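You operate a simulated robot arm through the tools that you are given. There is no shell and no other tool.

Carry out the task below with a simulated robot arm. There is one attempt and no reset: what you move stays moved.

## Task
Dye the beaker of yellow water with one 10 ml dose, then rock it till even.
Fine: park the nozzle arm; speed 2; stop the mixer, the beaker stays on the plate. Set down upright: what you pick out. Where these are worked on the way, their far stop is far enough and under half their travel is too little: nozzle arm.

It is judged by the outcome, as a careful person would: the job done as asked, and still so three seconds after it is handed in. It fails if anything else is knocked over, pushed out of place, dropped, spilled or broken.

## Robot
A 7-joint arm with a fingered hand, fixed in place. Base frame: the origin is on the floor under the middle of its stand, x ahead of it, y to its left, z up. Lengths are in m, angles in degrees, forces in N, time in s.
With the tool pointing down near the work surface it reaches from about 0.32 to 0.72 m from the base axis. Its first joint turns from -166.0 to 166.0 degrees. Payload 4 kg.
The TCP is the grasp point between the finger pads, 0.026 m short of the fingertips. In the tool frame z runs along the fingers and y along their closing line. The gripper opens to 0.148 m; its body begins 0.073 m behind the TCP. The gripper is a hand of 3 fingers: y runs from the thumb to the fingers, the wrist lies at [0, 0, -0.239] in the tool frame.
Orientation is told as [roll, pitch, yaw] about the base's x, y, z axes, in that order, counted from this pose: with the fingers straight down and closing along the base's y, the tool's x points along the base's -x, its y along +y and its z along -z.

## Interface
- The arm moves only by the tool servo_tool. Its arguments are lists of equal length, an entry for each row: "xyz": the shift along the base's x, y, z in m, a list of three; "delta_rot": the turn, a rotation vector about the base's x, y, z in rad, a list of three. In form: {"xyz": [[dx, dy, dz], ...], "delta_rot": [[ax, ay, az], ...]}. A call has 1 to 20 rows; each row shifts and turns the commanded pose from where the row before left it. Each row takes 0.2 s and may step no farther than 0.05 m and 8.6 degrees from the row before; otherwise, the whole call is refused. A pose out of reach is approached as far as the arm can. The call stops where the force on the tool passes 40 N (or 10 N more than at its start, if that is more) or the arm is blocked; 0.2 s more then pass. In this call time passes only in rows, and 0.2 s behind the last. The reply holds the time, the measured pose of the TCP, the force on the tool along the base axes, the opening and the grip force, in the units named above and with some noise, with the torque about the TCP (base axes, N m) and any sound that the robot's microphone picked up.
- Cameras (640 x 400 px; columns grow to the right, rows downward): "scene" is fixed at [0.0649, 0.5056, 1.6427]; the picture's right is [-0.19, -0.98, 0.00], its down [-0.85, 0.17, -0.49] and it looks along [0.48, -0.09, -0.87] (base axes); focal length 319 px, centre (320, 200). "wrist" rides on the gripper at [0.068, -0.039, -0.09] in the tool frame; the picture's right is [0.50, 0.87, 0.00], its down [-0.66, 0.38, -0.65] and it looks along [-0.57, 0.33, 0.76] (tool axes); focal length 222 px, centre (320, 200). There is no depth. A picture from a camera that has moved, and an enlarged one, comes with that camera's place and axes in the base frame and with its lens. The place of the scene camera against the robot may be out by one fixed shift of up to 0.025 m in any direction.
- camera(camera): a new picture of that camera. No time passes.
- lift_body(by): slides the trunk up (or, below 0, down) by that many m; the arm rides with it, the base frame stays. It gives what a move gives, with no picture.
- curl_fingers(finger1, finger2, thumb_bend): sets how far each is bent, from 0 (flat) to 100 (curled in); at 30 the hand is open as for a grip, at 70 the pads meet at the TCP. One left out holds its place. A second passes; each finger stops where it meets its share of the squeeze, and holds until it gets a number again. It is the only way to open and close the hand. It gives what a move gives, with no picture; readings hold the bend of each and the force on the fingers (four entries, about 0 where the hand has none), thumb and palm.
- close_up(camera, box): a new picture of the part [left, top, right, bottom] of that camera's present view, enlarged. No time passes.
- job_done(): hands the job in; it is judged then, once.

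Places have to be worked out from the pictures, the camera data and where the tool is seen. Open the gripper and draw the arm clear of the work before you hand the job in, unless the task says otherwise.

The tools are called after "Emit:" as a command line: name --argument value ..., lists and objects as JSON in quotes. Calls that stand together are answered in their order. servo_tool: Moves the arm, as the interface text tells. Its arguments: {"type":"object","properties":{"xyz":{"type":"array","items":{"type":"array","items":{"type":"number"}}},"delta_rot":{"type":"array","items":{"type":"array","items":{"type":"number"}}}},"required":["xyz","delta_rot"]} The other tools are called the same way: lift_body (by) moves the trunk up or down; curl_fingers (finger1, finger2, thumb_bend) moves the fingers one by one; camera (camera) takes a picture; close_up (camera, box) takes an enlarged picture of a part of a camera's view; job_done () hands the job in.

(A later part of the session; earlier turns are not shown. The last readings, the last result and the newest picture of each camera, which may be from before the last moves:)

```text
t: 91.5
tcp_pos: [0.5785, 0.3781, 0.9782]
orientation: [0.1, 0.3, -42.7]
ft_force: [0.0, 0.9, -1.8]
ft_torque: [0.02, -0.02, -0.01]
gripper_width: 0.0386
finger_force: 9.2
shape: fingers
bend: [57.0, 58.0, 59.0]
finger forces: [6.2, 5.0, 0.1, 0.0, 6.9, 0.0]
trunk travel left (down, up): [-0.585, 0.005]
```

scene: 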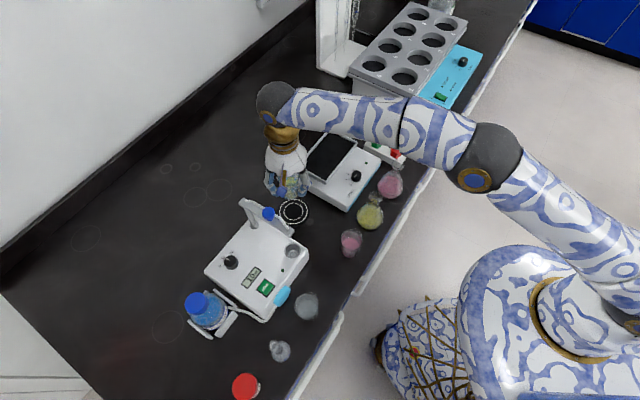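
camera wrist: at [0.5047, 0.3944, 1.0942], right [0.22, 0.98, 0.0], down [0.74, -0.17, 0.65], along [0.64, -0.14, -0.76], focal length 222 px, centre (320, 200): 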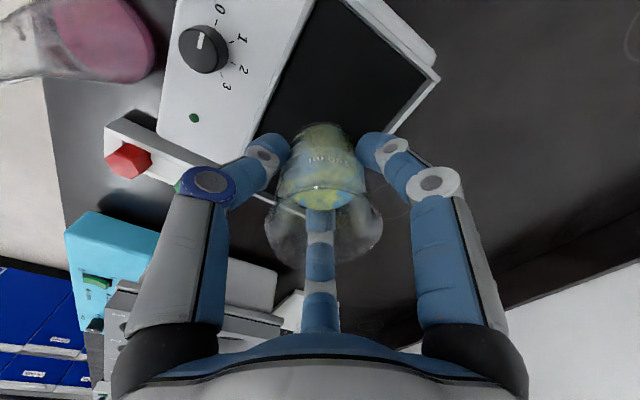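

Not yet touching at a beaker bottom of about 0.930. I continue in 2 mm steps.

Emit:
servo_tool --xyz '[[0, 0, -0.002], [0, 0, -0.002], [0, 0, -0.002]]' --delta_rot '[[0, 0, 0], [0, 0, 0], [0, 0, 0]]'

Emit:
close_up --camera "scene" --box '[270, 110, 430, 210]'

```text
t: 92.3
tcp_pos: [0.5805, 0.378, 0.9715]
orientation: [0.1, 0.2, -42.7]
ft_force: [-0.1, 0.9, -1.2]
ft_torque: [0.0, 0.03, 0.0]
gripper_width: 0.0387
finger_force: 9.5
shape: fingers
bend: [57.0, 58.0, 59.0]
finger forces: [6.3, 5.1, 0.0, 0.0, 6.9, 0.0]
trunk travel left (down, up): [-0.585, 0.005]
```

```text
4.00 times, centred on (350, 160) of scene
camera zoom: at [0.0649, 0.5056, 1.6427], right [-0.19, -0.98, 0.0], down [-0.85, 0.17, -0.49], along [0.48, -0.09, -0.87], focal length 1276 px, centre (200, 360)
```

zoom: 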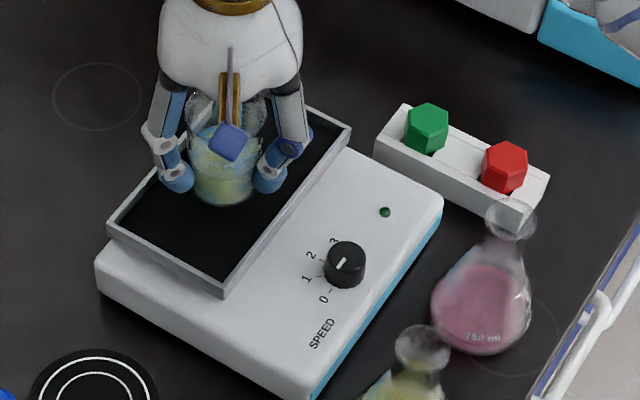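

Emit:
servo_tool --xyz '[[0, 0, -0.002], [0, 0, -0.002], [0, 0, -0.002]]' --delta_rot '[[0, 0, 0], [0, 0, 0], [0, 0, 0]]'

```text
t: 93.1
tcp_pos: [0.578, 0.3774, 0.9678]
orientation: [0.3, 0.1, -42.8]
ft_force: [1.2, -0.2, 16.7]
ft_torque: [-0.02, 0.0, 0.02]
gripper_width: 0.0384
finger_force: 11.9
shape: fingers
bend: [56.0, 58.0, 60.0]
finger forces: [7.8, 7.2, 0.0, 0.1, 8.4, 0.0]
trunk travel left (down, up): [-0.585, 0.005]
```

Contact with about 17 N, so the beaker stands on the plate. I ease up slightly and then release.

Emit:
servo_tool --xyz '[[0, 0, 0.0012]]' --delta_rot '[[0, 0, 0]]'

Emit:
curl_fingers --finger1 54 --finger2 54 --thumb_bend 54

Emit:
curl_fingers --finger1 47 --finger2 47 --thumb_bend 47

Emit:
camera --camera "wrist"

Emit:
close_up --camera "scene" --box '[270, 110, 430, 210]'

```text
t: 93.5
tcp_pos: [0.578, 0.3786, 0.9684]
orientation: [0.2, 0.2, -42.6]
ft_force: [2.0, 1.9, 15.9]
ft_torque: [0.05, -0.07, 0.0]
gripper_width: 0.0383
finger_force: 11.6
shape: fingers
bend: [56.0, 58.0, 61.0]
finger forces: [8.5, 7.4, 0.0, 0.0, 7.6, 0.1]
trunk travel left (down, up): [-0.585, 0.005]
```

```text
t: 94.5
tcp_pos: [0.5782, 0.3782, 0.966]
orientation: [0.0, 0.1, -42.7]
ft_force: [0.0, -0.1, 0.0]
ft_torque: [-0.03, -0.03, -0.05]
gripper_width: 0.0486
finger_force: 0.0
shape: fingers
bend: [54.0, 54.0, 54.0]
finger forces: [0.0, 0.0, 0.1, 0.0, 0.1, 0.2]
trunk travel left (down, up): [-0.585, 0.005]
```

```text
t: 95.5
tcp_pos: [0.5783, 0.3782, 0.9662]
orientation: [0.0, 0.3, -42.7]
ft_force: [-0.2, 0.1, -0.2]
ft_torque: [0.0, -0.01, 0.02]
gripper_width: 0.0715
finger_force: 0.2
shape: fingers
bend: [47.0, 47.0, 47.0]
finger forces: [0.1, 0.0, 0.1, 0.0, 0.0, 0.1]
trunk travel left (down, up): [-0.585, 0.005]
```

```text
taken
camera wrist: at [0.5036, 0.3952, 1.0565], right [0.22, 0.98, 0.0], down [0.74, -0.17, 0.65], along [0.64, -0.14, -0.76], focal length 222 px, centre (320, 200)
```

wrist: 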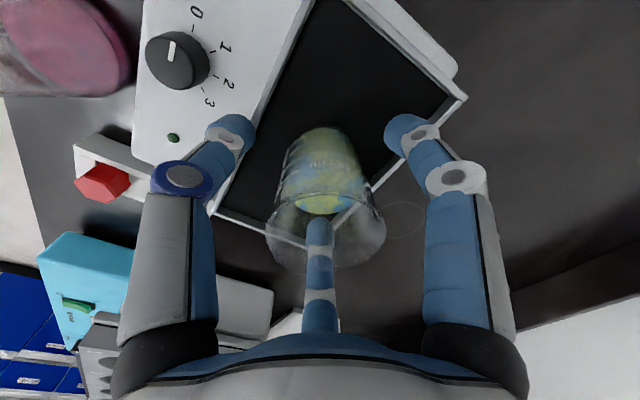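

```text
4.00 times, centred on (350, 160) of scene
camera zoom: at [0.0649, 0.5056, 1.6427], right [-0.19, -0.98, 0.0], down [-0.85, 0.17, -0.49], along [0.48, -0.09, -0.87], focal length 1276 px, centre (200, 360)
```

zoom: 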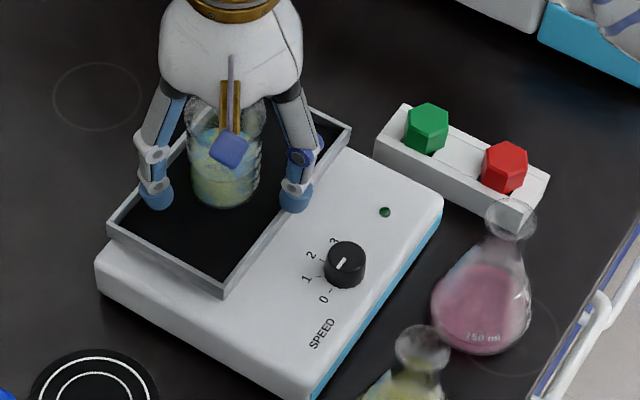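

The beaker stands on the middle of the plate, released. I raise the hand clear of it.

Emit:
servo_tool --xyz '[[0, 0, 0.02], [0, 0, 0.03], [0, 0, 0.035]]' --delta_rot '[[0, 0, 0], [0, 0, 0], [0, 0, 0]]'

Emit:
camera --camera "wrist"

Emit:
close_up --camera "scene" --box '[270, 110, 430, 210]'

```text
t: 96.3
tcp_pos: [0.5779, 0.3787, 1.0522]
orientation: [0.0, 0.2, -42.6]
ft_force: [-0.6, 0.0, 0.2]
ft_torque: [0.02, -0.01, 0.04]
gripper_width: 0.0717
finger_force: 0.1
shape: fingers
bend: [47.0, 47.0, 47.0]
finger forces: [0.0, 0.0, 0.1, 0.0, 0.1, 0.1]
trunk travel left (down, up): [-0.585, 0.005]
```

```text
taken
camera wrist: at [0.5026, 0.3947, 1.1412], right [0.22, 0.98, 0.0], down [0.74, -0.17, 0.65], along [0.64, -0.14, -0.76], focal length 222 px, centre (320, 200)
```

wrist: 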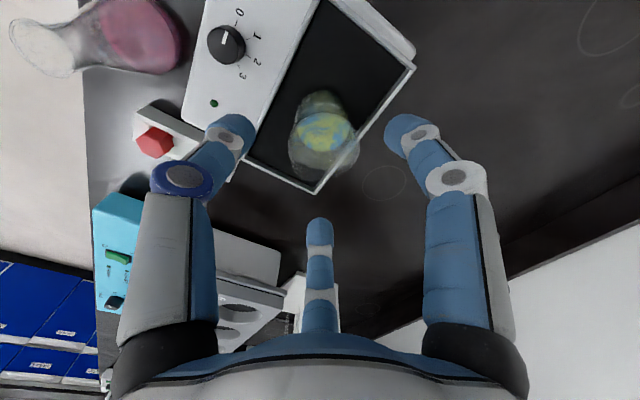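

```text
4.00 times, centred on (350, 160) of scene
camera zoom: at [0.0649, 0.5056, 1.6427], right [-0.19, -0.98, 0.0], down [-0.85, 0.17, -0.49], along [0.48, -0.09, -0.87], focal length 1276 px, centre (200, 360)
```

zoom: 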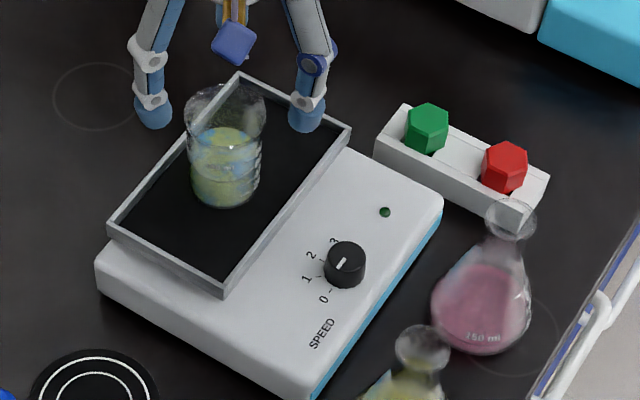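

Emit:
close_up --camera "wrist" --box '[190, 0, 290, 110]'

Emit:
close_up --camera "scene" --box '[332, 160, 380, 190]'

```text
3.64 times, centred on (240, 55) of wrist
camera zoom: at [0.5026, 0.3947, 1.1412], right [0.22, 0.98, 0.0], down [0.74, -0.17, 0.65], along [0.64, -0.14, -0.76], focal length 808 px, centre (611, 727)
```

zoom: 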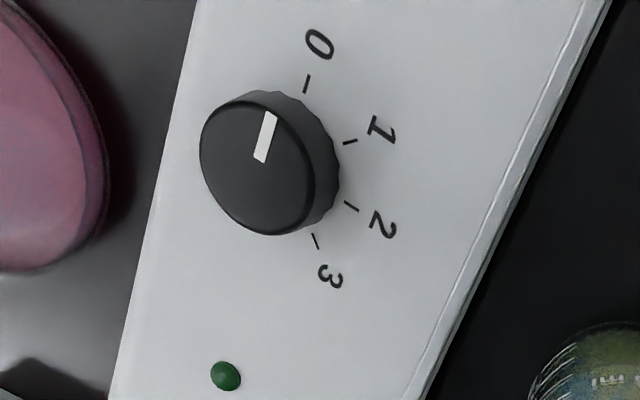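

```text
13.33 times, centred on (356, 175) of scene
camera zoom: at [0.0649, 0.5056, 1.6427], right [-0.19, -0.98, 0.0], down [-0.85, 0.17, -0.49], along [0.48, -0.09, -0.87], focal length 4252 px, centre (-160, 533)
```

zoom: 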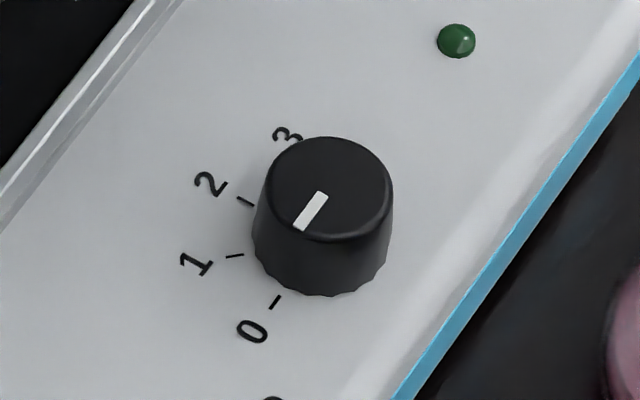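

The speed dial ticks fit a circle centred about (0.509, 0.312), with 0 at 135°, 1 at 90°, 2 at 45° and 3 at 0°; the pointer is on 0. I move above the knob at the same height, away from the beaker.

Emit:
servo_tool --xyz '[[-0.023, -0.0222, 0], [-0.023, -0.0222, 0], [-0.023, -0.0222, 0]]' --delta_rot '[[0, 0, 0], [0, 0, 0], [0, 0, 0]]'

Emit:
camera --camera "wrist"

Emit:
close_up --camera "wrist" --box '[260, 70, 380, 170]'

Emit:
camera --camera "scene"

```text
t: 97.1
tcp_pos: [0.5096, 0.3117, 1.0522]
orientation: [0.1, 0.2, -42.6]
ft_force: [0.4, -0.5, -1.1]
ft_torque: [0.01, 0.01, -0.04]
gripper_width: 0.0715
finger_force: 0.1
shape: fingers
bend: [47.0, 47.0, 47.0]
finger forces: [0.1, 0.0, 0.0, 0.0, 0.0, 0.0]
trunk travel left (down, up): [-0.585, 0.005]
```

```text
taken
camera wrist: at [0.4345, 0.329, 1.1413], right [0.22, 0.98, 0.0], down [0.74, -0.17, 0.65], along [0.64, -0.14, -0.76], focal length 222 px, centre (320, 200)
```

wrist: 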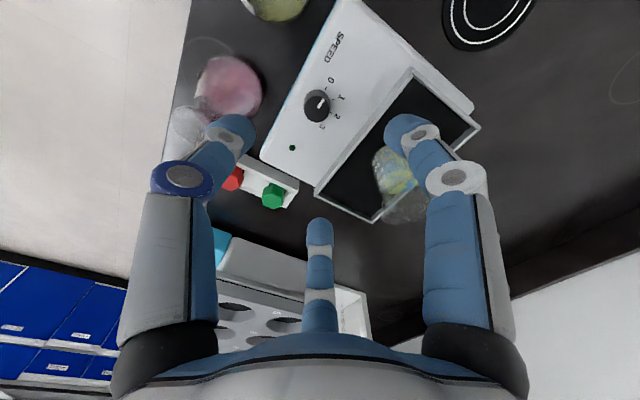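

```text
4.00 times, centred on (320, 120) of wrist
camera zoom: at [0.4345, 0.329, 1.1413], right [0.22, 0.98, 0.0], down [0.74, -0.17, 0.65], along [0.64, -0.14, -0.76], focal length 888 px, centre (320, 520)
```

zoom: 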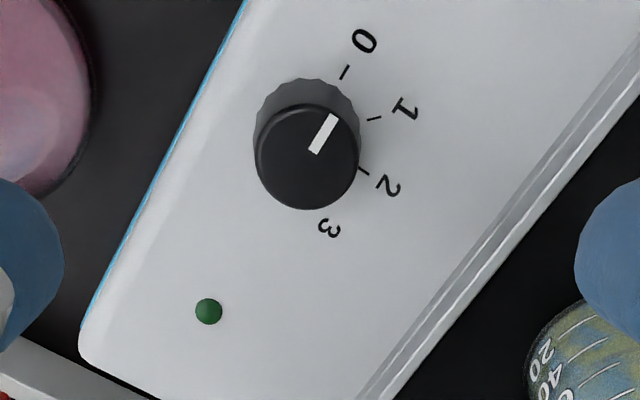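

```text
taken
```

scene: 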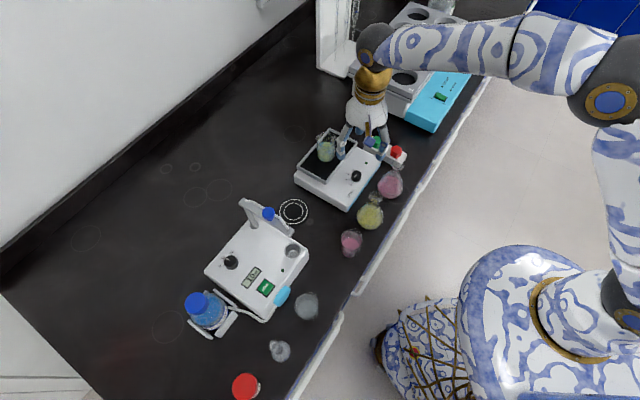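

The knob top triangulates to (0.507, 0.311, 0.919). I centre over it and descend partway with the fingers at 50.

Emit:
curl_fingers --finger1 50 --finger2 50 --thumb_bend 50

Emit:
servo_tool --xyz '[[-0.0025, -0.0007, -0.025], [0, 0, -0.03], [0, 0, -0.03]]' --delta_rot '[[0, 0, 0], [0, 0, 0], [0, 0, 0]]'

Emit:
camera --camera "wrist"

Emit:
close_up --camera "scene" --box '[290, 110, 450, 230]'

```text
t: 98.1
tcp_pos: [0.5103, 0.3119, 1.0508]
orientation: [0.1, 0.3, -42.6]
ft_force: [0.4, 0.0, 0.7]
ft_torque: [0.02, 0.02, 0.01]
gripper_width: 0.0629
finger_force: 0.0
shape: fingers
bend: [50.0, 50.0, 50.0]
finger forces: [0.1, 0.0, 0.1, 0.0, 0.0, 0.1]
trunk travel left (down, up): [-0.585, 0.005]
```

```text
t: 98.9
tcp_pos: [0.5076, 0.3112, 0.9676]
orientation: [0.1, 0.1, -42.6]
ft_force: [-0.6, 0.4, -0.9]
ft_torque: [0.02, -0.02, 0.0]
gripper_width: 0.0625
finger_force: 0.0
shape: fingers
bend: [50.0, 50.0, 50.0]
finger forces: [0.0, 0.0, 0.1, 0.0, 0.1, 0.0]
trunk travel left (down, up): [-0.585, 0.005]
```

```text
taken
camera wrist: at [0.4325, 0.3285, 1.0569], right [0.22, 0.98, 0.0], down [0.74, -0.17, 0.65], along [0.64, -0.14, -0.76], focal length 222 px, centre (320, 200)
```

wrist: 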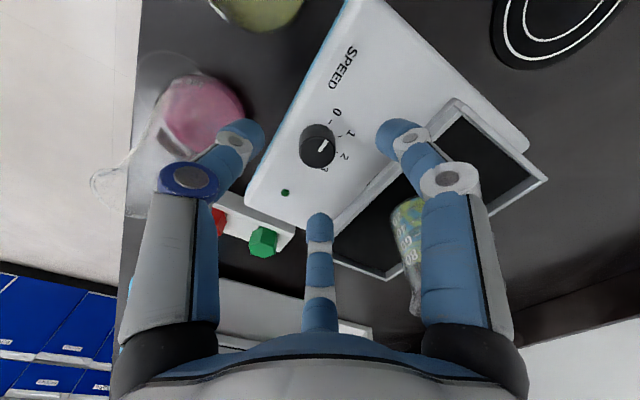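

```text
3.33 times, centred on (370, 170) of scene
camera zoom: at [0.0649, 0.5056, 1.6427], right [-0.19, -0.98, 0.0], down [-0.85, 0.17, -0.49], along [0.48, -0.09, -0.87], focal length 1063 px, centre (153, 300)
```

zoom: 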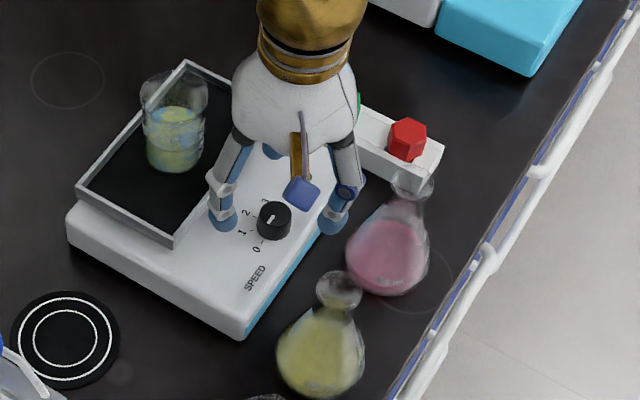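

The hand straddles the knob with clearance to both flasks. I descend to about 0.932 carefully.

Emit:
servo_tool --xyz '[[0, 0, -0.015], [0, 0, -0.012], [0, 0, -0.008]]' --delta_rot '[[0, 0, 0], [0, 0, 0], [0, 0, 0]]'

Emit:
close_up --camera "wrist" --box '[220, 80, 420, 260]'

Emit:
close_up --camera "scene" --box '[320, 140, 420, 210]'

```text
t: 99.7
tcp_pos: [0.5071, 0.3107, 0.9314]
orientation: [0.1, 0.2, -42.6]
ft_force: [-1.2, 0.1, -0.2]
ft_torque: [-0.01, 0.04, 0.01]
gripper_width: 0.0629
finger_force: 0.1
shape: fingers
bend: [50.0, 50.0, 50.0]
finger forces: [0.0, 0.0, 0.1, 0.0, 0.1, 0.1]
trunk travel left (down, up): [-0.585, 0.005]
```

```text
2.22 times, centred on (320, 170) of wrist
camera zoom: at [0.4324, 0.3277, 1.0215], right [0.22, 0.98, 0.0], down [0.74, -0.17, 0.65], along [0.64, -0.14, -0.76], focal length 494 px, centre (320, 267)
```

zoom: 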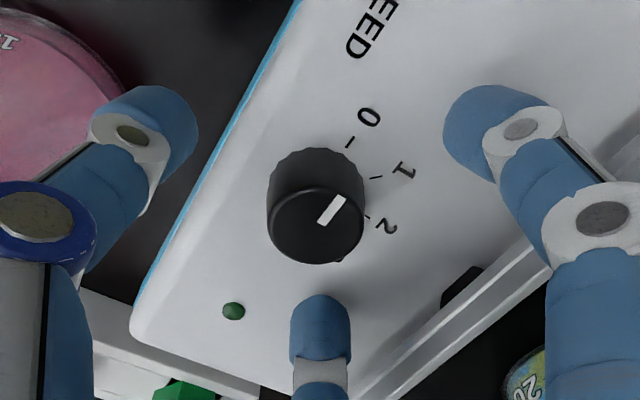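

```text
5.71 times, centred on (370, 175) of scene
camera zoom: at [0.0649, 0.5056, 1.6427], right [-0.19, -0.98, 0.0], down [-0.85, 0.17, -0.49], along [0.48, -0.09, -0.87], focal length 1822 px, centre (34, 343)
```

zoom: 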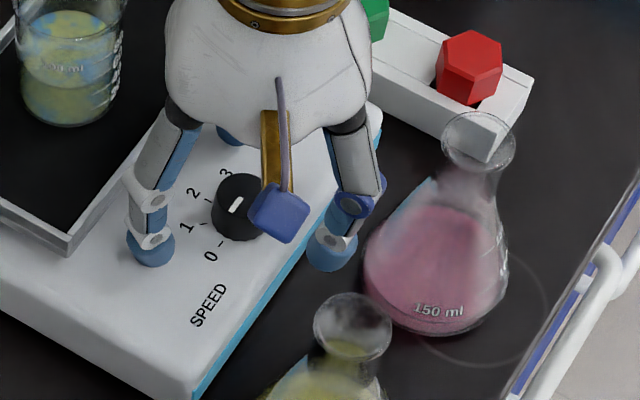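

The knob is exactly on the tool axis (top about 0.913, panel about 0.893). I go down 6 mm more and close the fingers on it in steps.

Emit:
servo_tool --xyz '[[0, 0, -0.003], [0, 0, -0.003]]' --delta_rot '[[0, 0, 0], [0, 0, 0]]'

Emit:
curl_fingers --finger1 58 --finger2 58 --thumb_bend 58

Emit:
curl_fingers --finger1 63 --finger2 63 --thumb_bend 63

Emit:
close_up --camera "wrist" --box '[220, 80, 420, 260]'

```text
t: 100.3
tcp_pos: [0.5077, 0.3128, 0.9295]
orientation: [0.4, 0.1, -42.6]
ft_force: [0.7, 0.4, 24.7]
ft_torque: [0.29, -0.49, -0.01]
gripper_width: 0.0626
finger_force: 12.9
shape: fingers
bend: [50.0, 49.0, 50.0]
finger forces: [10.3, 14.3, 0.1, 0.0, 0.0, 0.0]
trunk travel left (down, up): [-0.585, 0.005]
```

```text
t: 101.1
tcp_pos: [0.5081, 0.3124, 0.9287]
orientation: [0.5, 0.1, -42.7]
ft_force: [1.8, -0.3, 15.8]
ft_torque: [0.05, -0.42, -0.01]
gripper_width: 0.0405
finger_force: 8.0
shape: fingers
bend: [56.0, 55.0, 57.0]
finger forces: [4.4, 11.3, 0.0, 0.0, 0.0, 0.0]
trunk travel left (down, up): [-0.585, 0.005]
stopped: the force on the tool passed its limit at 41 N (the readings are from after the stop); the commanded pose is now the measured one
```

```text
t: 102.1
tcp_pos: [0.5088, 0.3115, 0.9272]
orientation: [0.3, 0.1, -42.7]
ft_force: [-0.4, -3.2, 2.7]
ft_torque: [-0.13, 0.03, 0.04]
gripper_width: 0.0219
finger_force: 1.8
shape: fingers
bend: [63.0, 63.0, 62.0]
finger forces: [0.0, 0.2, 0.0, 0.1, 4.0, 0.1]
trunk travel left (down, up): [-0.585, 0.005]
```

```text
2.22 times, centred on (320, 170) of wrist
camera zoom: at [0.433, 0.3283, 1.0166], right [0.22, 0.98, 0.01], down [0.74, -0.17, 0.65], along [0.64, -0.14, -0.76], focal length 494 px, centre (320, 267)
```

zoom: 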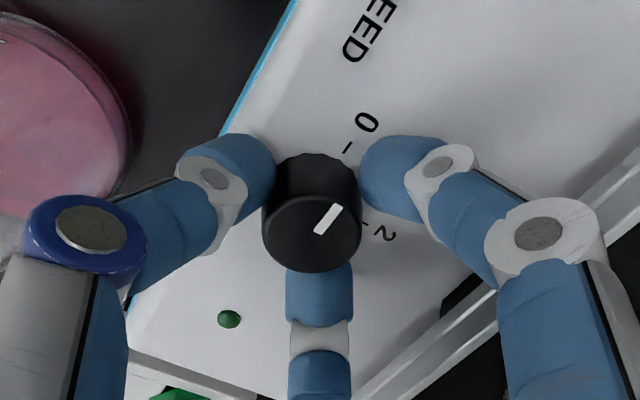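

The tips brushed the panel on the way, but they now surround the knob. I raise 2 mm to unload the panel and then close to grip.

Emit:
servo_tool --xyz '[[-0.0005, 0.0005, 0.002]]' --delta_rot '[[0, 0, 0]]'

Emit:
curl_fingers --finger1 66 --finger2 66 --thumb_bend 66

Emit:
close_up --camera "wrist" --box '[220, 80, 420, 260]'

Emit:
close_up --camera "scene" --box '[280, 110, 440, 230]'

```text
t: 102.5
tcp_pos: [0.5085, 0.3118, 0.9284]
orientation: [0.3, 0.1, -42.6]
ft_force: [0.1, -1.9, -1.6]
ft_torque: [-0.06, -0.02, 0.02]
gripper_width: 0.0222
finger_force: 0.8
shape: fingers
bend: [63.0, 62.0, 62.0]
finger forces: [0.0, 0.6, 0.1, 0.0, 1.2, 0.0]
trunk travel left (down, up): [-0.585, 0.005]
```

```text
t: 103.5
tcp_pos: [0.5071, 0.3125, 0.9286]
orientation: [0.3, 0.2, -42.7]
ft_force: [-1.5, -1.8, -1.7]
ft_torque: [-0.05, 0.06, 0.02]
gripper_width: 0.0185
finger_force: 3.8
shape: fingers
bend: [65.0, 63.0, 63.0]
finger forces: [1.2, 2.2, 0.0, 0.1, 4.1, 0.0]
trunk travel left (down, up): [-0.585, 0.005]
```

```text
2.22 times, centred on (320, 170) of wrist
camera zoom: at [0.4324, 0.329, 1.0187], right [0.22, 0.98, 0.01], down [0.74, -0.17, 0.65], along [0.64, -0.14, -0.76], focal length 494 px, centre (320, 267)
```

zoom: 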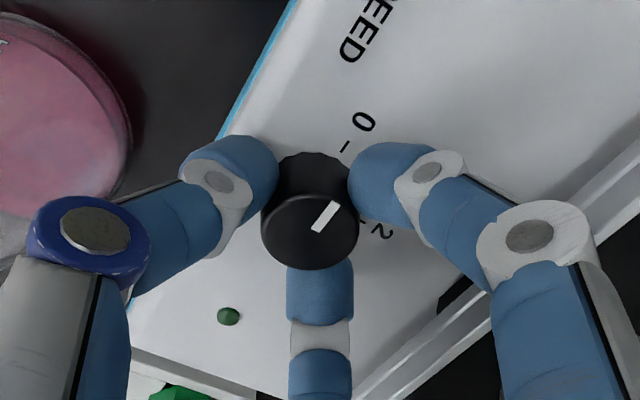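

```text
3.33 times, centred on (360, 170) of scene
camera zoom: at [0.0649, 0.5056, 1.6427], right [-0.19, -0.98, 0.0], down [-0.85, 0.17, -0.49], along [0.48, -0.09, -0.87], focal length 1063 px, centre (187, 300)
```

zoom: 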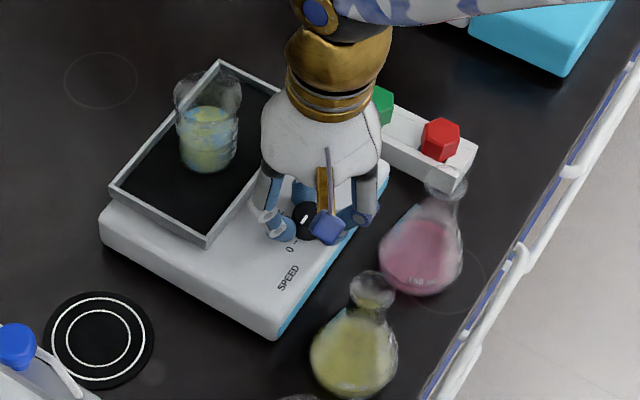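

All three fingers touch the knob. I squeeze a bit more and then turn by -22 degrees to see if the knob follows.

Emit:
curl_fingers --finger1 70 --finger2 70 --thumb_bend 70

Emit:
servo_tool --xyz '[[0, 0, 0], [0, 0, 0], [0, 0, 0]]' --delta_rot '[[0, 0, -0.1309], [0, 0, -0.1309], [0, 0, -0.1309]]'

Emit:
close_up --camera "wrist" --box '[220, 80, 420, 260]'

```text
t: 104.5
tcp_pos: [0.5076, 0.3119, 0.928]
orientation: [0.3, 0.0, -42.7]
ft_force: [-3.0, -3.0, -2.9]
ft_torque: [-0.08, 0.06, -0.04]
gripper_width: 0.0172
finger_force: 9.5
shape: fingers
bend: [65.0, 63.0, 64.0]
finger forces: [4.3, 5.4, 0.0, 0.2, 9.1, 0.1]
trunk travel left (down, up): [-0.585, 0.005]
```

```text
t: 105.3
tcp_pos: [0.5079, 0.3122, 0.9288]
orientation: [0.2, 0.1, -65.3]
ft_force: [-1.1, -4.2, -3.9]
ft_torque: [-0.01, -0.01, 0.03]
gripper_width: 0.017
finger_force: 9.1
shape: fingers
bend: [65.0, 63.0, 64.0]
finger forces: [4.1, 6.3, 0.0, 0.0, 7.7, 0.0]
trunk travel left (down, up): [-0.585, 0.005]
```

```text
2.22 times, centred on (320, 170) of wrist
camera zoom: at [0.4451, 0.3569, 1.0189], right [0.58, 0.82, 0.01], down [0.61, -0.44, 0.65], along [0.54, -0.37, -0.76], focal length 494 px, centre (320, 267)
```

zoom: 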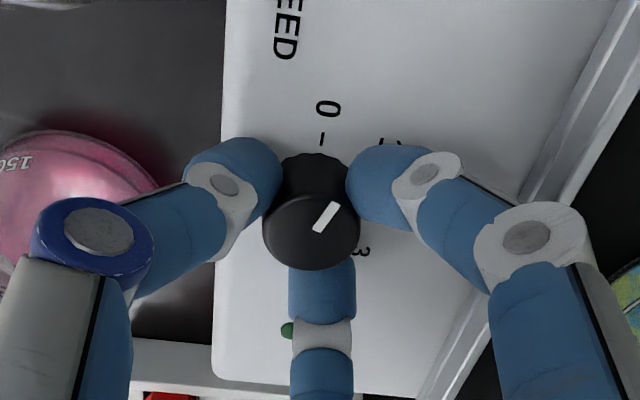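

The knob turns with the hand (pointer stays fixed in the view). To keep fingers away from the plate rim I'll regrasp: loosen slightly, raise 5 mm, turn back, and grip again.

Emit:
curl_fingers --finger1 61 --finger2 61 --thumb_bend 61

Emit:
servo_tool --xyz '[[0, 0, 0.004], [0, 0, 0.004]]' --delta_rot '[[0, 0, 0], [0, 0, 0]]'

Emit:
close_up --camera "wrist" --box '[220, 80, 420, 260]'

```text
t: 106.3
tcp_pos: [0.5069, 0.3125, 0.9287]
orientation: [0.3, 0.2, -65.2]
ft_force: [0.7, 0.2, -0.1]
ft_torque: [0.02, 0.0, -0.01]
gripper_width: 0.0258
finger_force: 0.0
shape: fingers
bend: [61.0, 61.0, 61.0]
finger forces: [0.0, 0.0, 0.0, 0.0, 0.0, 0.0]
trunk travel left (down, up): [-0.585, 0.005]
```

```text
t: 106.9
tcp_pos: [0.5083, 0.3118, 0.9365]
orientation: [0.3, 0.1, -65.3]
ft_force: [-0.9, 0.0, 0.5]
ft_torque: [-0.03, -0.01, -0.02]
gripper_width: 0.026
finger_force: 0.1
shape: fingers
bend: [61.0, 61.0, 61.0]
finger forces: [0.1, 0.1, 0.1, 0.0, 0.1, 0.0]
trunk travel left (down, up): [-0.585, 0.005]
```

```text
2.22 times, centred on (320, 170) of wrist
camera zoom: at [0.4445, 0.3568, 1.0269], right [0.58, 0.82, 0.01], down [0.62, -0.44, 0.65], along [0.54, -0.37, -0.76], focal length 494 px, centre (320, 267)
```

zoom: 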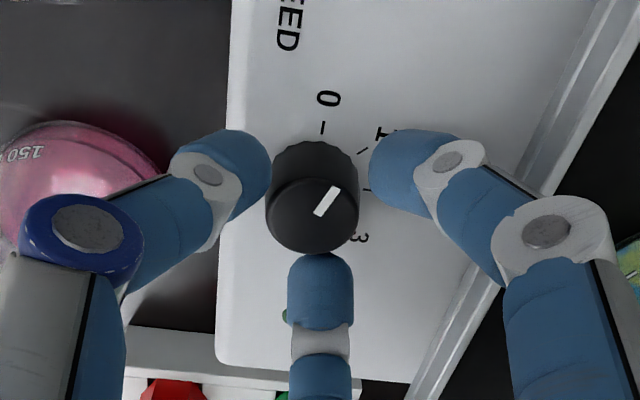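

The pointer now stands at about 110°. I raise off the knob, open a bit, and turn the hand back by +34 degrees.

Emit:
servo_tool --xyz '[[0, 0, 0.008], [0, 0, 0], [0, 0, 0], [0, 0, 0], [0, 0, 0], [0, 0, 0]]' --delta_rot '[[0, 0, 0], [0, 0, 0.12], [0, 0, 0.12], [0, 0, 0.12], [0, 0, 0.12], [0, 0, 0.12]]'

Emit:
curl_fingers --finger1 58 --finger2 58 --thumb_bend 58

Emit:
close_up --camera "wrist" --box '[220, 80, 420, 260]'

```text
t: 108.3
tcp_pos: [0.5081, 0.3123, 0.9453]
orientation: [0.2, 0.1, -30.6]
ft_force: [-1.4, -0.1, 0.1]
ft_torque: [0.01, 0.0, 0.02]
gripper_width: 0.0259
finger_force: 0.0
shape: fingers
bend: [61.0, 61.0, 61.0]
finger forces: [0.1, 0.0, 0.0, 0.1, 0.0, 0.0]
trunk travel left (down, up): [-0.585, 0.005]
```

```text
t: 109.3
tcp_pos: [0.5077, 0.3116, 0.9448]
orientation: [0.4, 0.2, -30.6]
ft_force: [-0.1, 0.6, 0.4]
ft_torque: [0.01, 0.02, 0.0]
gripper_width: 0.0386
finger_force: 0.1
shape: fingers
bend: [57.0, 57.0, 57.0]
finger forces: [0.0, 0.1, 0.0, 0.0, 0.0, 0.0]
trunk travel left (down, up): [-0.585, 0.005]
```

```text
2.22 times, centred on (320, 170) of wrist
camera zoom: at [0.4311, 0.3131, 1.0347], right [0.01, 1.0, 0.01], down [0.76, -0.01, 0.65], along [0.65, 0.0, -0.76], focal length 494 px, centre (320, 267)
```

zoom: 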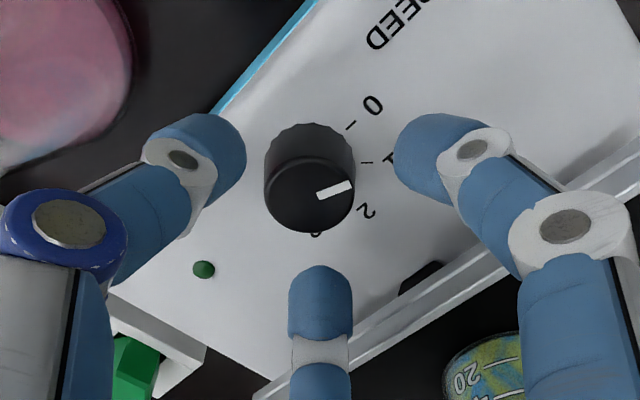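

The pointer stayed at about 112°. I lower onto the knob and close again.

Emit:
servo_tool --xyz '[[0, 0, -0.006], [0, 0, -0.005]]' --delta_rot '[[0, 0, 0], [0, 0, 0]]'

Emit:
curl_fingers --finger1 61 --finger2 61 --thumb_bend 61

Emit:
servo_tool --xyz '[[0, 0, -0.004]]' --delta_rot '[[0, 0, 0]]'

Emit:
curl_fingers --finger1 70 --finger2 70 --thumb_bend 70

Emit:
close_up --camera "wrist" --box '[220, 80, 420, 260]'

```text
t: 109.9
tcp_pos: [0.5092, 0.3131, 0.9344]
orientation: [0.3, 0.2, -30.6]
ft_force: [0.1, 0.3, 0.1]
ft_torque: [0.01, 0.0, -0.01]
gripper_width: 0.0387
finger_force: 0.0
shape: fingers
bend: [57.0, 57.0, 57.0]
finger forces: [0.0, 0.0, 0.1, 0.0, 0.1, 0.1]
trunk travel left (down, up): [-0.585, 0.005]
```

```text
t: 110.9
tcp_pos: [0.5087, 0.3136, 0.9336]
orientation: [0.3, 0.1, -30.7]
ft_force: [-0.4, 0.3, -0.2]
ft_torque: [-0.02, 0.0, 0.02]
gripper_width: 0.0271
finger_force: 0.6
shape: fingers
bend: [61.0, 61.0, 61.0]
finger forces: [0.0, 0.0, 0.1, 0.0, 0.1, 0.1]
trunk travel left (down, up): [-0.585, 0.005]
```

```text
t: 111.3
tcp_pos: [0.5077, 0.3124, 0.9302]
orientation: [0.3, 0.1, -30.8]
ft_force: [0.1, 0.1, 0.1]
ft_torque: [0.01, 0.01, 0.0]
gripper_width: 0.0269
finger_force: 0.2
shape: fingers
bend: [61.0, 61.0, 61.0]
finger forces: [0.0, 0.0, 0.0, 0.0, 0.1, 0.1]
trunk travel left (down, up): [-0.585, 0.005]
```

```text
t: 112.3
tcp_pos: [0.508, 0.3114, 0.9291]
orientation: [0.3, 0.3, -30.8]
ft_force: [-3.3, -4.6, -3.5]
ft_torque: [-0.1, 0.05, 0.0]
gripper_width: 0.018
finger_force: 9.6
shape: fingers
bend: [65.0, 64.0, 64.0]
finger forces: [4.3, 4.6, 0.1, 0.0, 10.9, 0.1]
trunk travel left (down, up): [-0.585, 0.005]
```

```text
2.22 times, centred on (320, 170) of wrist
camera zoom: at [0.4313, 0.3126, 1.0197], right [0.01, 1.0, 0.01], down [0.76, -0.01, 0.65], along [0.65, 0.0, -0.76], focal length 494 px, centre (320, 267)
```

zoom: 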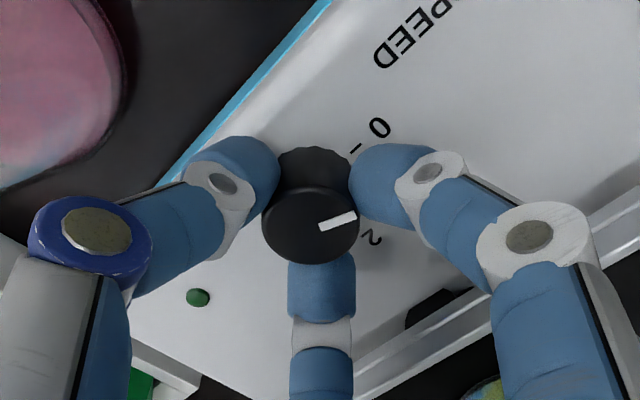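

Gripped again. I turn a further -34 degrees.

Emit:
servo_tool --xyz '[[0, 0, 0], [0, 0, 0], [0, 0, 0], [0, 0, 0], [0, 0, 0]]' --delta_rot '[[0, 0, -0.119], [0, 0, -0.119], [0, 0, -0.119], [0, 0, -0.119], [0, 0, -0.119]]'

Emit:
close_up --camera "wrist" --box '[220, 80, 420, 260]'

```text
t: 113.5
tcp_pos: [0.5089, 0.3125, 0.9298]
orientation: [0.3, 0.2, -64.9]
ft_force: [-0.4, -3.2, -2.6]
ft_torque: [-0.1, -0.02, 0.02]
gripper_width: 0.0181
finger_force: 9.3
shape: fingers
bend: [65.0, 64.0, 64.0]
finger forces: [4.5, 6.3, 0.0, 0.0, 8.2, 0.0]
trunk travel left (down, up): [-0.585, 0.005]
```

```text
2.22 times, centred on (320, 170) of wrist
camera zoom: at [0.4452, 0.3559, 1.0198], right [0.57, 0.82, 0.01], down [0.62, -0.44, 0.65], along [0.54, -0.37, -0.76], focal length 494 px, centre (320, 267)
```

zoom: 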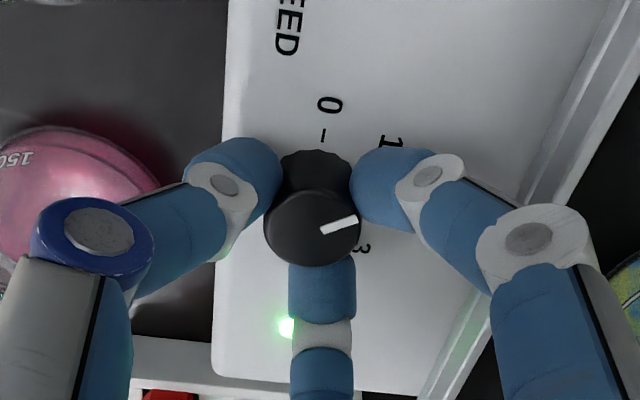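

The rocker's LED came on. I check at once whether the plate is moving.

Emit:
close_up --camera "scene" --box '[280, 110, 440, 230]'

Emit:
camera --camera "wrist"

```text
3.33 times, centred on (360, 170) of scene
camera zoom: at [0.0649, 0.5056, 1.6427], right [-0.19, -0.98, 0.0], down [-0.85, 0.17, -0.49], along [0.48, -0.09, -0.87], focal length 1063 px, centre (187, 300)
```

zoom: 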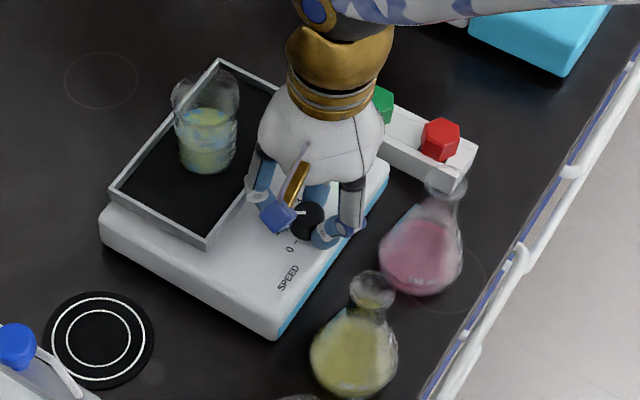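

```text
taken
camera wrist: at [0.4452, 0.3559, 1.0198], right [0.57, 0.82, 0.01], down [0.62, -0.44, 0.65], along [0.54, -0.37, -0.76], focal length 222 px, centre (320, 200)
```

wrist: 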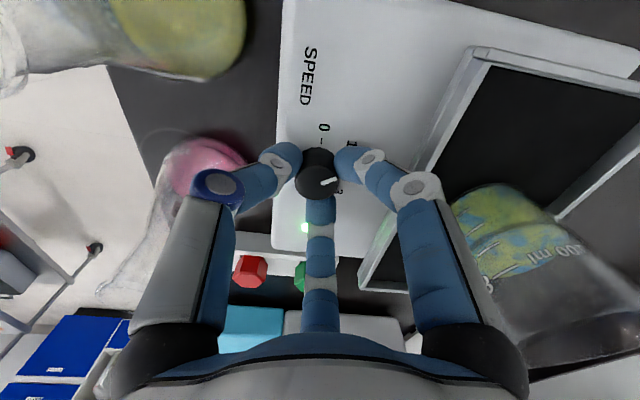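

Emit:
servo_tool --xyz '[[0, 0, 0]]' --delta_rot '[[0, 0, 0]]'

Emit:
close_up --camera "scene" --box '[280, 110, 440, 230]'

```text
t: 113.9
tcp_pos: [0.5093, 0.3126, 0.9301]
orientation: [0.3, 0.1, -64.9]
ft_force: [-0.6, -2.9, -2.6]
ft_torque: [-0.1, -0.05, 0.01]
gripper_width: 0.0181
finger_force: 9.8
shape: fingers
bend: [65.0, 64.0, 64.0]
finger forces: [4.6, 6.4, 0.1, 0.0, 8.0, 0.1]
trunk travel left (down, up): [-0.585, 0.005]
```

```text
3.33 times, centred on (360, 170) of scene
camera zoom: at [0.0649, 0.5056, 1.6427], right [-0.19, -0.98, 0.0], down [-0.85, 0.17, -0.49], along [0.48, -0.09, -0.87], focal length 1063 px, centre (187, 300)
```

zoom: 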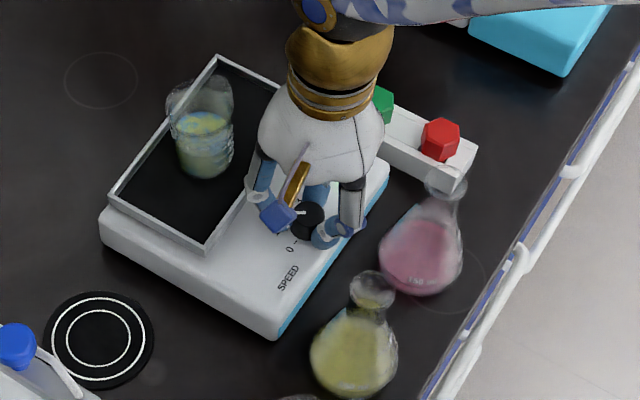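

The plate is rocking now, so turning the dial on started it (pointer about 78°, between 1 and 2). I loosen, lift off the knob and turn the hand back to take the last turn to 2.

Emit:
curl_fingers --finger1 61 --finger2 61 --thumb_bend 61

Emit:
servo_tool --xyz '[[0, 0, 0.008], [0, 0, 0.009], [0, 0, 0], [0, 0, 0], [0, 0, 0], [0, 0, 0], [0, 0, 0]]' --delta_rot '[[0, 0, 0], [0, 0, 0], [0, 0, 0.12], [0, 0, 0.12], [0, 0, 0.12], [0, 0, 0.12], [0, 0, 0.12]]'

Emit:
camera --camera "wrist"

Emit:
close_up --camera "scene" --box '[280, 110, 440, 230]'

```text
t: 114.9
tcp_pos: [0.5091, 0.3125, 0.9301]
orientation: [0.3, 0.1, -64.9]
ft_force: [-0.3, 0.2, -0.2]
ft_torque: [0.01, -0.01, -0.03]
gripper_width: 0.026
finger_force: 0.0
shape: fingers
bend: [61.0, 61.0, 61.0]
finger forces: [0.0, 0.0, 0.1, 0.0, 0.1, 0.0]
trunk travel left (down, up): [-0.585, 0.005]
```

```text
t: 116.5
tcp_pos: [0.5087, 0.3128, 0.9461]
orientation: [0.3, 0.1, -30.4]
ft_force: [-0.2, 0.1, -0.8]
ft_torque: [0.04, 0.02, -0.02]
gripper_width: 0.0259
finger_force: 0.0
shape: fingers
bend: [61.0, 61.0, 61.0]
finger forces: [0.0, 0.0, 0.0, 0.0, 0.0, 0.0]
trunk travel left (down, up): [-0.585, 0.005]
```

```text
taken
camera wrist: at [0.431, 0.3127, 1.0368], right [0.01, 1.0, 0.01], down [0.76, -0.01, 0.65], along [0.65, 0.0, -0.76], focal length 222 px, centre (320, 200)
```

wrist: 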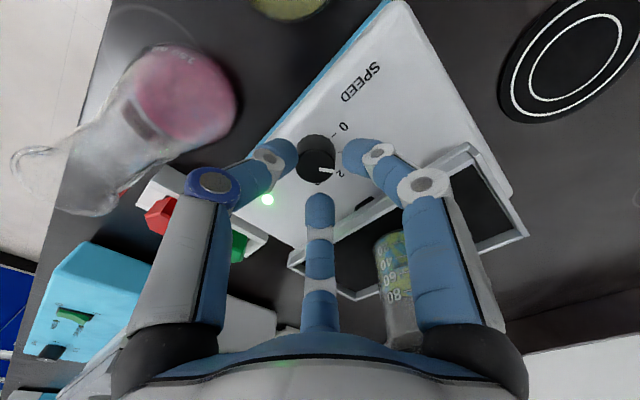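

```text
3.33 times, centred on (360, 170) of scene
camera zoom: at [0.0649, 0.5056, 1.6427], right [-0.19, -0.98, 0.0], down [-0.85, 0.17, -0.49], along [0.48, -0.09, -0.87], focal length 1063 px, centre (187, 300)
```

zoom: 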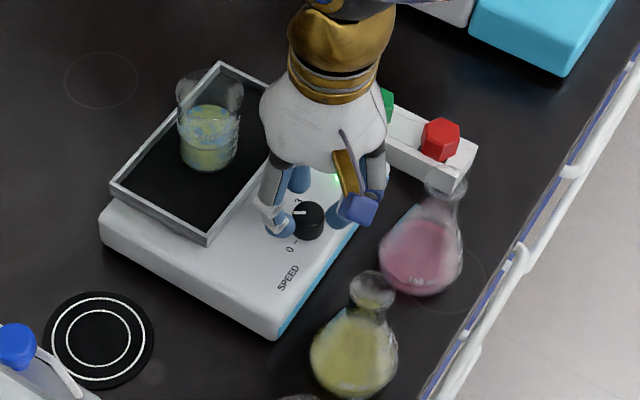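

Emit:
close_up --camera "wrist" --box '[260, 110, 380, 200]'

Emit:
curl_fingers --finger1 58 --finger2 58 --thumb_bend 58

```text
4.44 times, centred on (320, 155) of wrist
camera zoom: at [0.431, 0.3127, 1.0368], right [0.01, 1.0, 0.01], down [0.76, -0.01, 0.65], along [0.65, 0.0, -0.76], focal length 987 px, centre (320, 400)
```

zoom: 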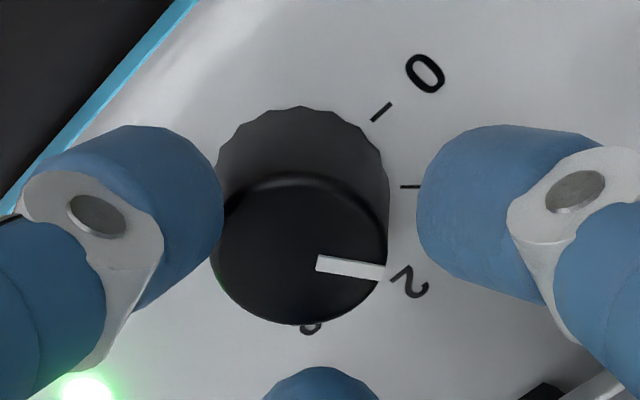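

```text
t: 117.5
tcp_pos: [0.5084, 0.3127, 0.9472]
orientation: [0.2, 0.2, -30.4]
ft_force: [-0.3, 0.0, 0.2]
ft_torque: [0.01, -0.01, -0.04]
gripper_width: 0.0388
finger_force: 0.1
shape: fingers
bend: [57.0, 57.0, 57.0]
finger forces: [0.0, 0.0, 0.0, 0.0, 0.0, 0.1]
trunk travel left (down, up): [-0.585, 0.005]
```

The pointer is at about 80°. I lower onto the knob again, grip, and will turn by -36 degrees to reach 2 (45°).

Emit:
servo_tool --xyz '[[0, 0, -0.007], [0, 0, -0.006]]' --delta_rot '[[0, 0, 0], [0, 0, 0]]'

Emit:
curl_fingers --finger1 61 --finger2 61 --thumb_bend 61

Emit:
servo_tool --xyz '[[0, 0, -0.004]]' --delta_rot '[[0, 0, 0]]'

Emit:
curl_fingers --finger1 70 --finger2 70 --thumb_bend 70

Emit:
close_up --camera "wrist" --box '[220, 80, 420, 260]'

```text
t: 118.1
tcp_pos: [0.507, 0.313, 0.9343]
orientation: [0.3, 0.1, -30.4]
ft_force: [0.0, 0.0, 0.7]
ft_torque: [0.04, 0.0, 0.02]
gripper_width: 0.0388
finger_force: 0.0
shape: fingers
bend: [57.0, 57.0, 57.0]
finger forces: [0.0, 0.0, 0.0, 0.0, 0.0, 0.1]
trunk travel left (down, up): [-0.585, 0.005]
```

```text
t: 119.1
tcp_pos: [0.5078, 0.312, 0.934]
orientation: [0.2, 0.1, -30.4]
ft_force: [0.0, -0.9, 0.7]
ft_torque: [-0.01, -0.01, 0.05]
gripper_width: 0.0268
finger_force: 0.0
shape: fingers
bend: [61.0, 61.0, 61.0]
finger forces: [0.0, 0.0, 0.0, 0.0, 0.0, 0.0]
trunk travel left (down, up): [-0.585, 0.005]
```

```text
t: 119.5
tcp_pos: [0.5072, 0.3131, 0.9295]
orientation: [0.3, 0.1, -30.4]
ft_force: [0.1, 0.0, 0.7]
ft_torque: [0.02, -0.03, -0.02]
gripper_width: 0.0269
finger_force: 0.0
shape: fingers
bend: [61.0, 61.0, 61.0]
finger forces: [0.0, 0.1, 0.0, 0.0, 0.0, 0.0]
trunk travel left (down, up): [-0.585, 0.005]
```

```text
t: 120.5
tcp_pos: [0.5076, 0.3124, 0.93]
orientation: [0.4, 0.1, -30.6]
ft_force: [-3.2, -5.9, -2.4]
ft_torque: [-0.1, 0.04, 0.01]
gripper_width: 0.0171
finger_force: 9.8
shape: fingers
bend: [65.0, 63.0, 64.0]
finger forces: [4.1, 5.2, 0.0, 0.0, 10.0, 0.1]
trunk travel left (down, up): [-0.585, 0.005]
```

```text
2.22 times, centred on (320, 170) of wrist
camera zoom: at [0.4302, 0.3122, 1.0197], right [0.01, 1.0, 0.01], down [0.76, -0.01, 0.65], along [0.65, 0.0, -0.76], focal length 494 px, centre (320, 267)
```

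zoom: 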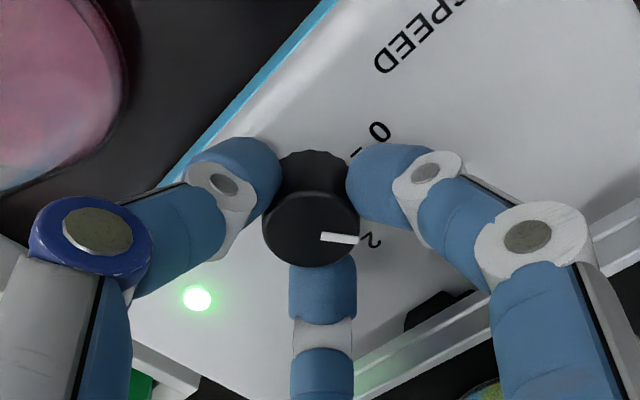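

Gripped. I turn -36 degrees in six rows.

Emit:
servo_tool --xyz '[[0, 0, 0], [0, 0, 0], [0, 0, 0], [0, 0, 0], [0, 0, 0], [0, 0, 0]]' --delta_rot '[[0, 0, -0.105], [0, 0, -0.105], [0, 0, -0.105], [0, 0, -0.105], [0, 0, -0.105], [0, 0, -0.105]]'

Emit:
close_up --camera "wrist" --box '[220, 80, 420, 260]'

Emit:
close_up --camera "scene" --box '[280, 110, 440, 230]'

```text
t: 121.9
tcp_pos: [0.5085, 0.3133, 0.9298]
orientation: [0.3, 0.1, -66.8]
ft_force: [-0.7, -4.2, -3.3]
ft_torque: [-0.05, 0.0, 0.06]
gripper_width: 0.0172
finger_force: 9.5
shape: fingers
bend: [65.0, 63.0, 64.0]
finger forces: [4.2, 6.5, 0.0, 0.1, 7.8, 0.0]
trunk travel left (down, up): [-0.585, 0.005]
```

```text
2.22 times, centred on (320, 170) of wrist
camera zoom: at [0.4463, 0.3586, 1.0199], right [0.6, 0.8, 0.01], down [0.6, -0.46, 0.65], along [0.53, -0.39, -0.76], focal length 494 px, centre (320, 267)
```

zoom: 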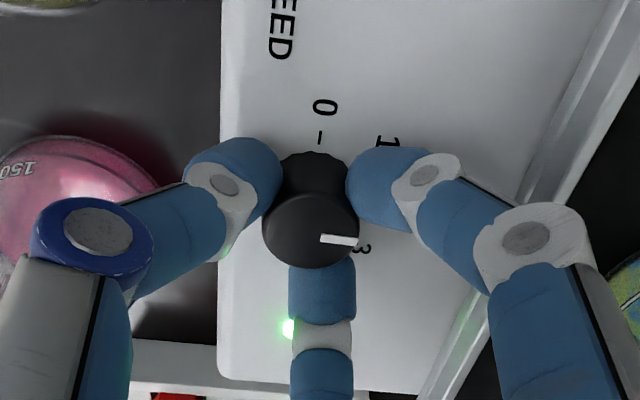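

```text
3.33 times, centred on (360, 170) of scene
camera zoom: at [0.0649, 0.5056, 1.6427], right [-0.19, -0.98, 0.0], down [-0.85, 0.17, -0.49], along [0.48, -0.09, -0.87], focal length 1063 px, centre (187, 300)
```

zoom: 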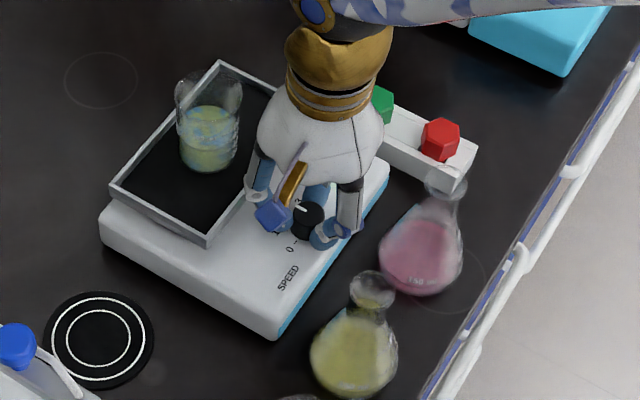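

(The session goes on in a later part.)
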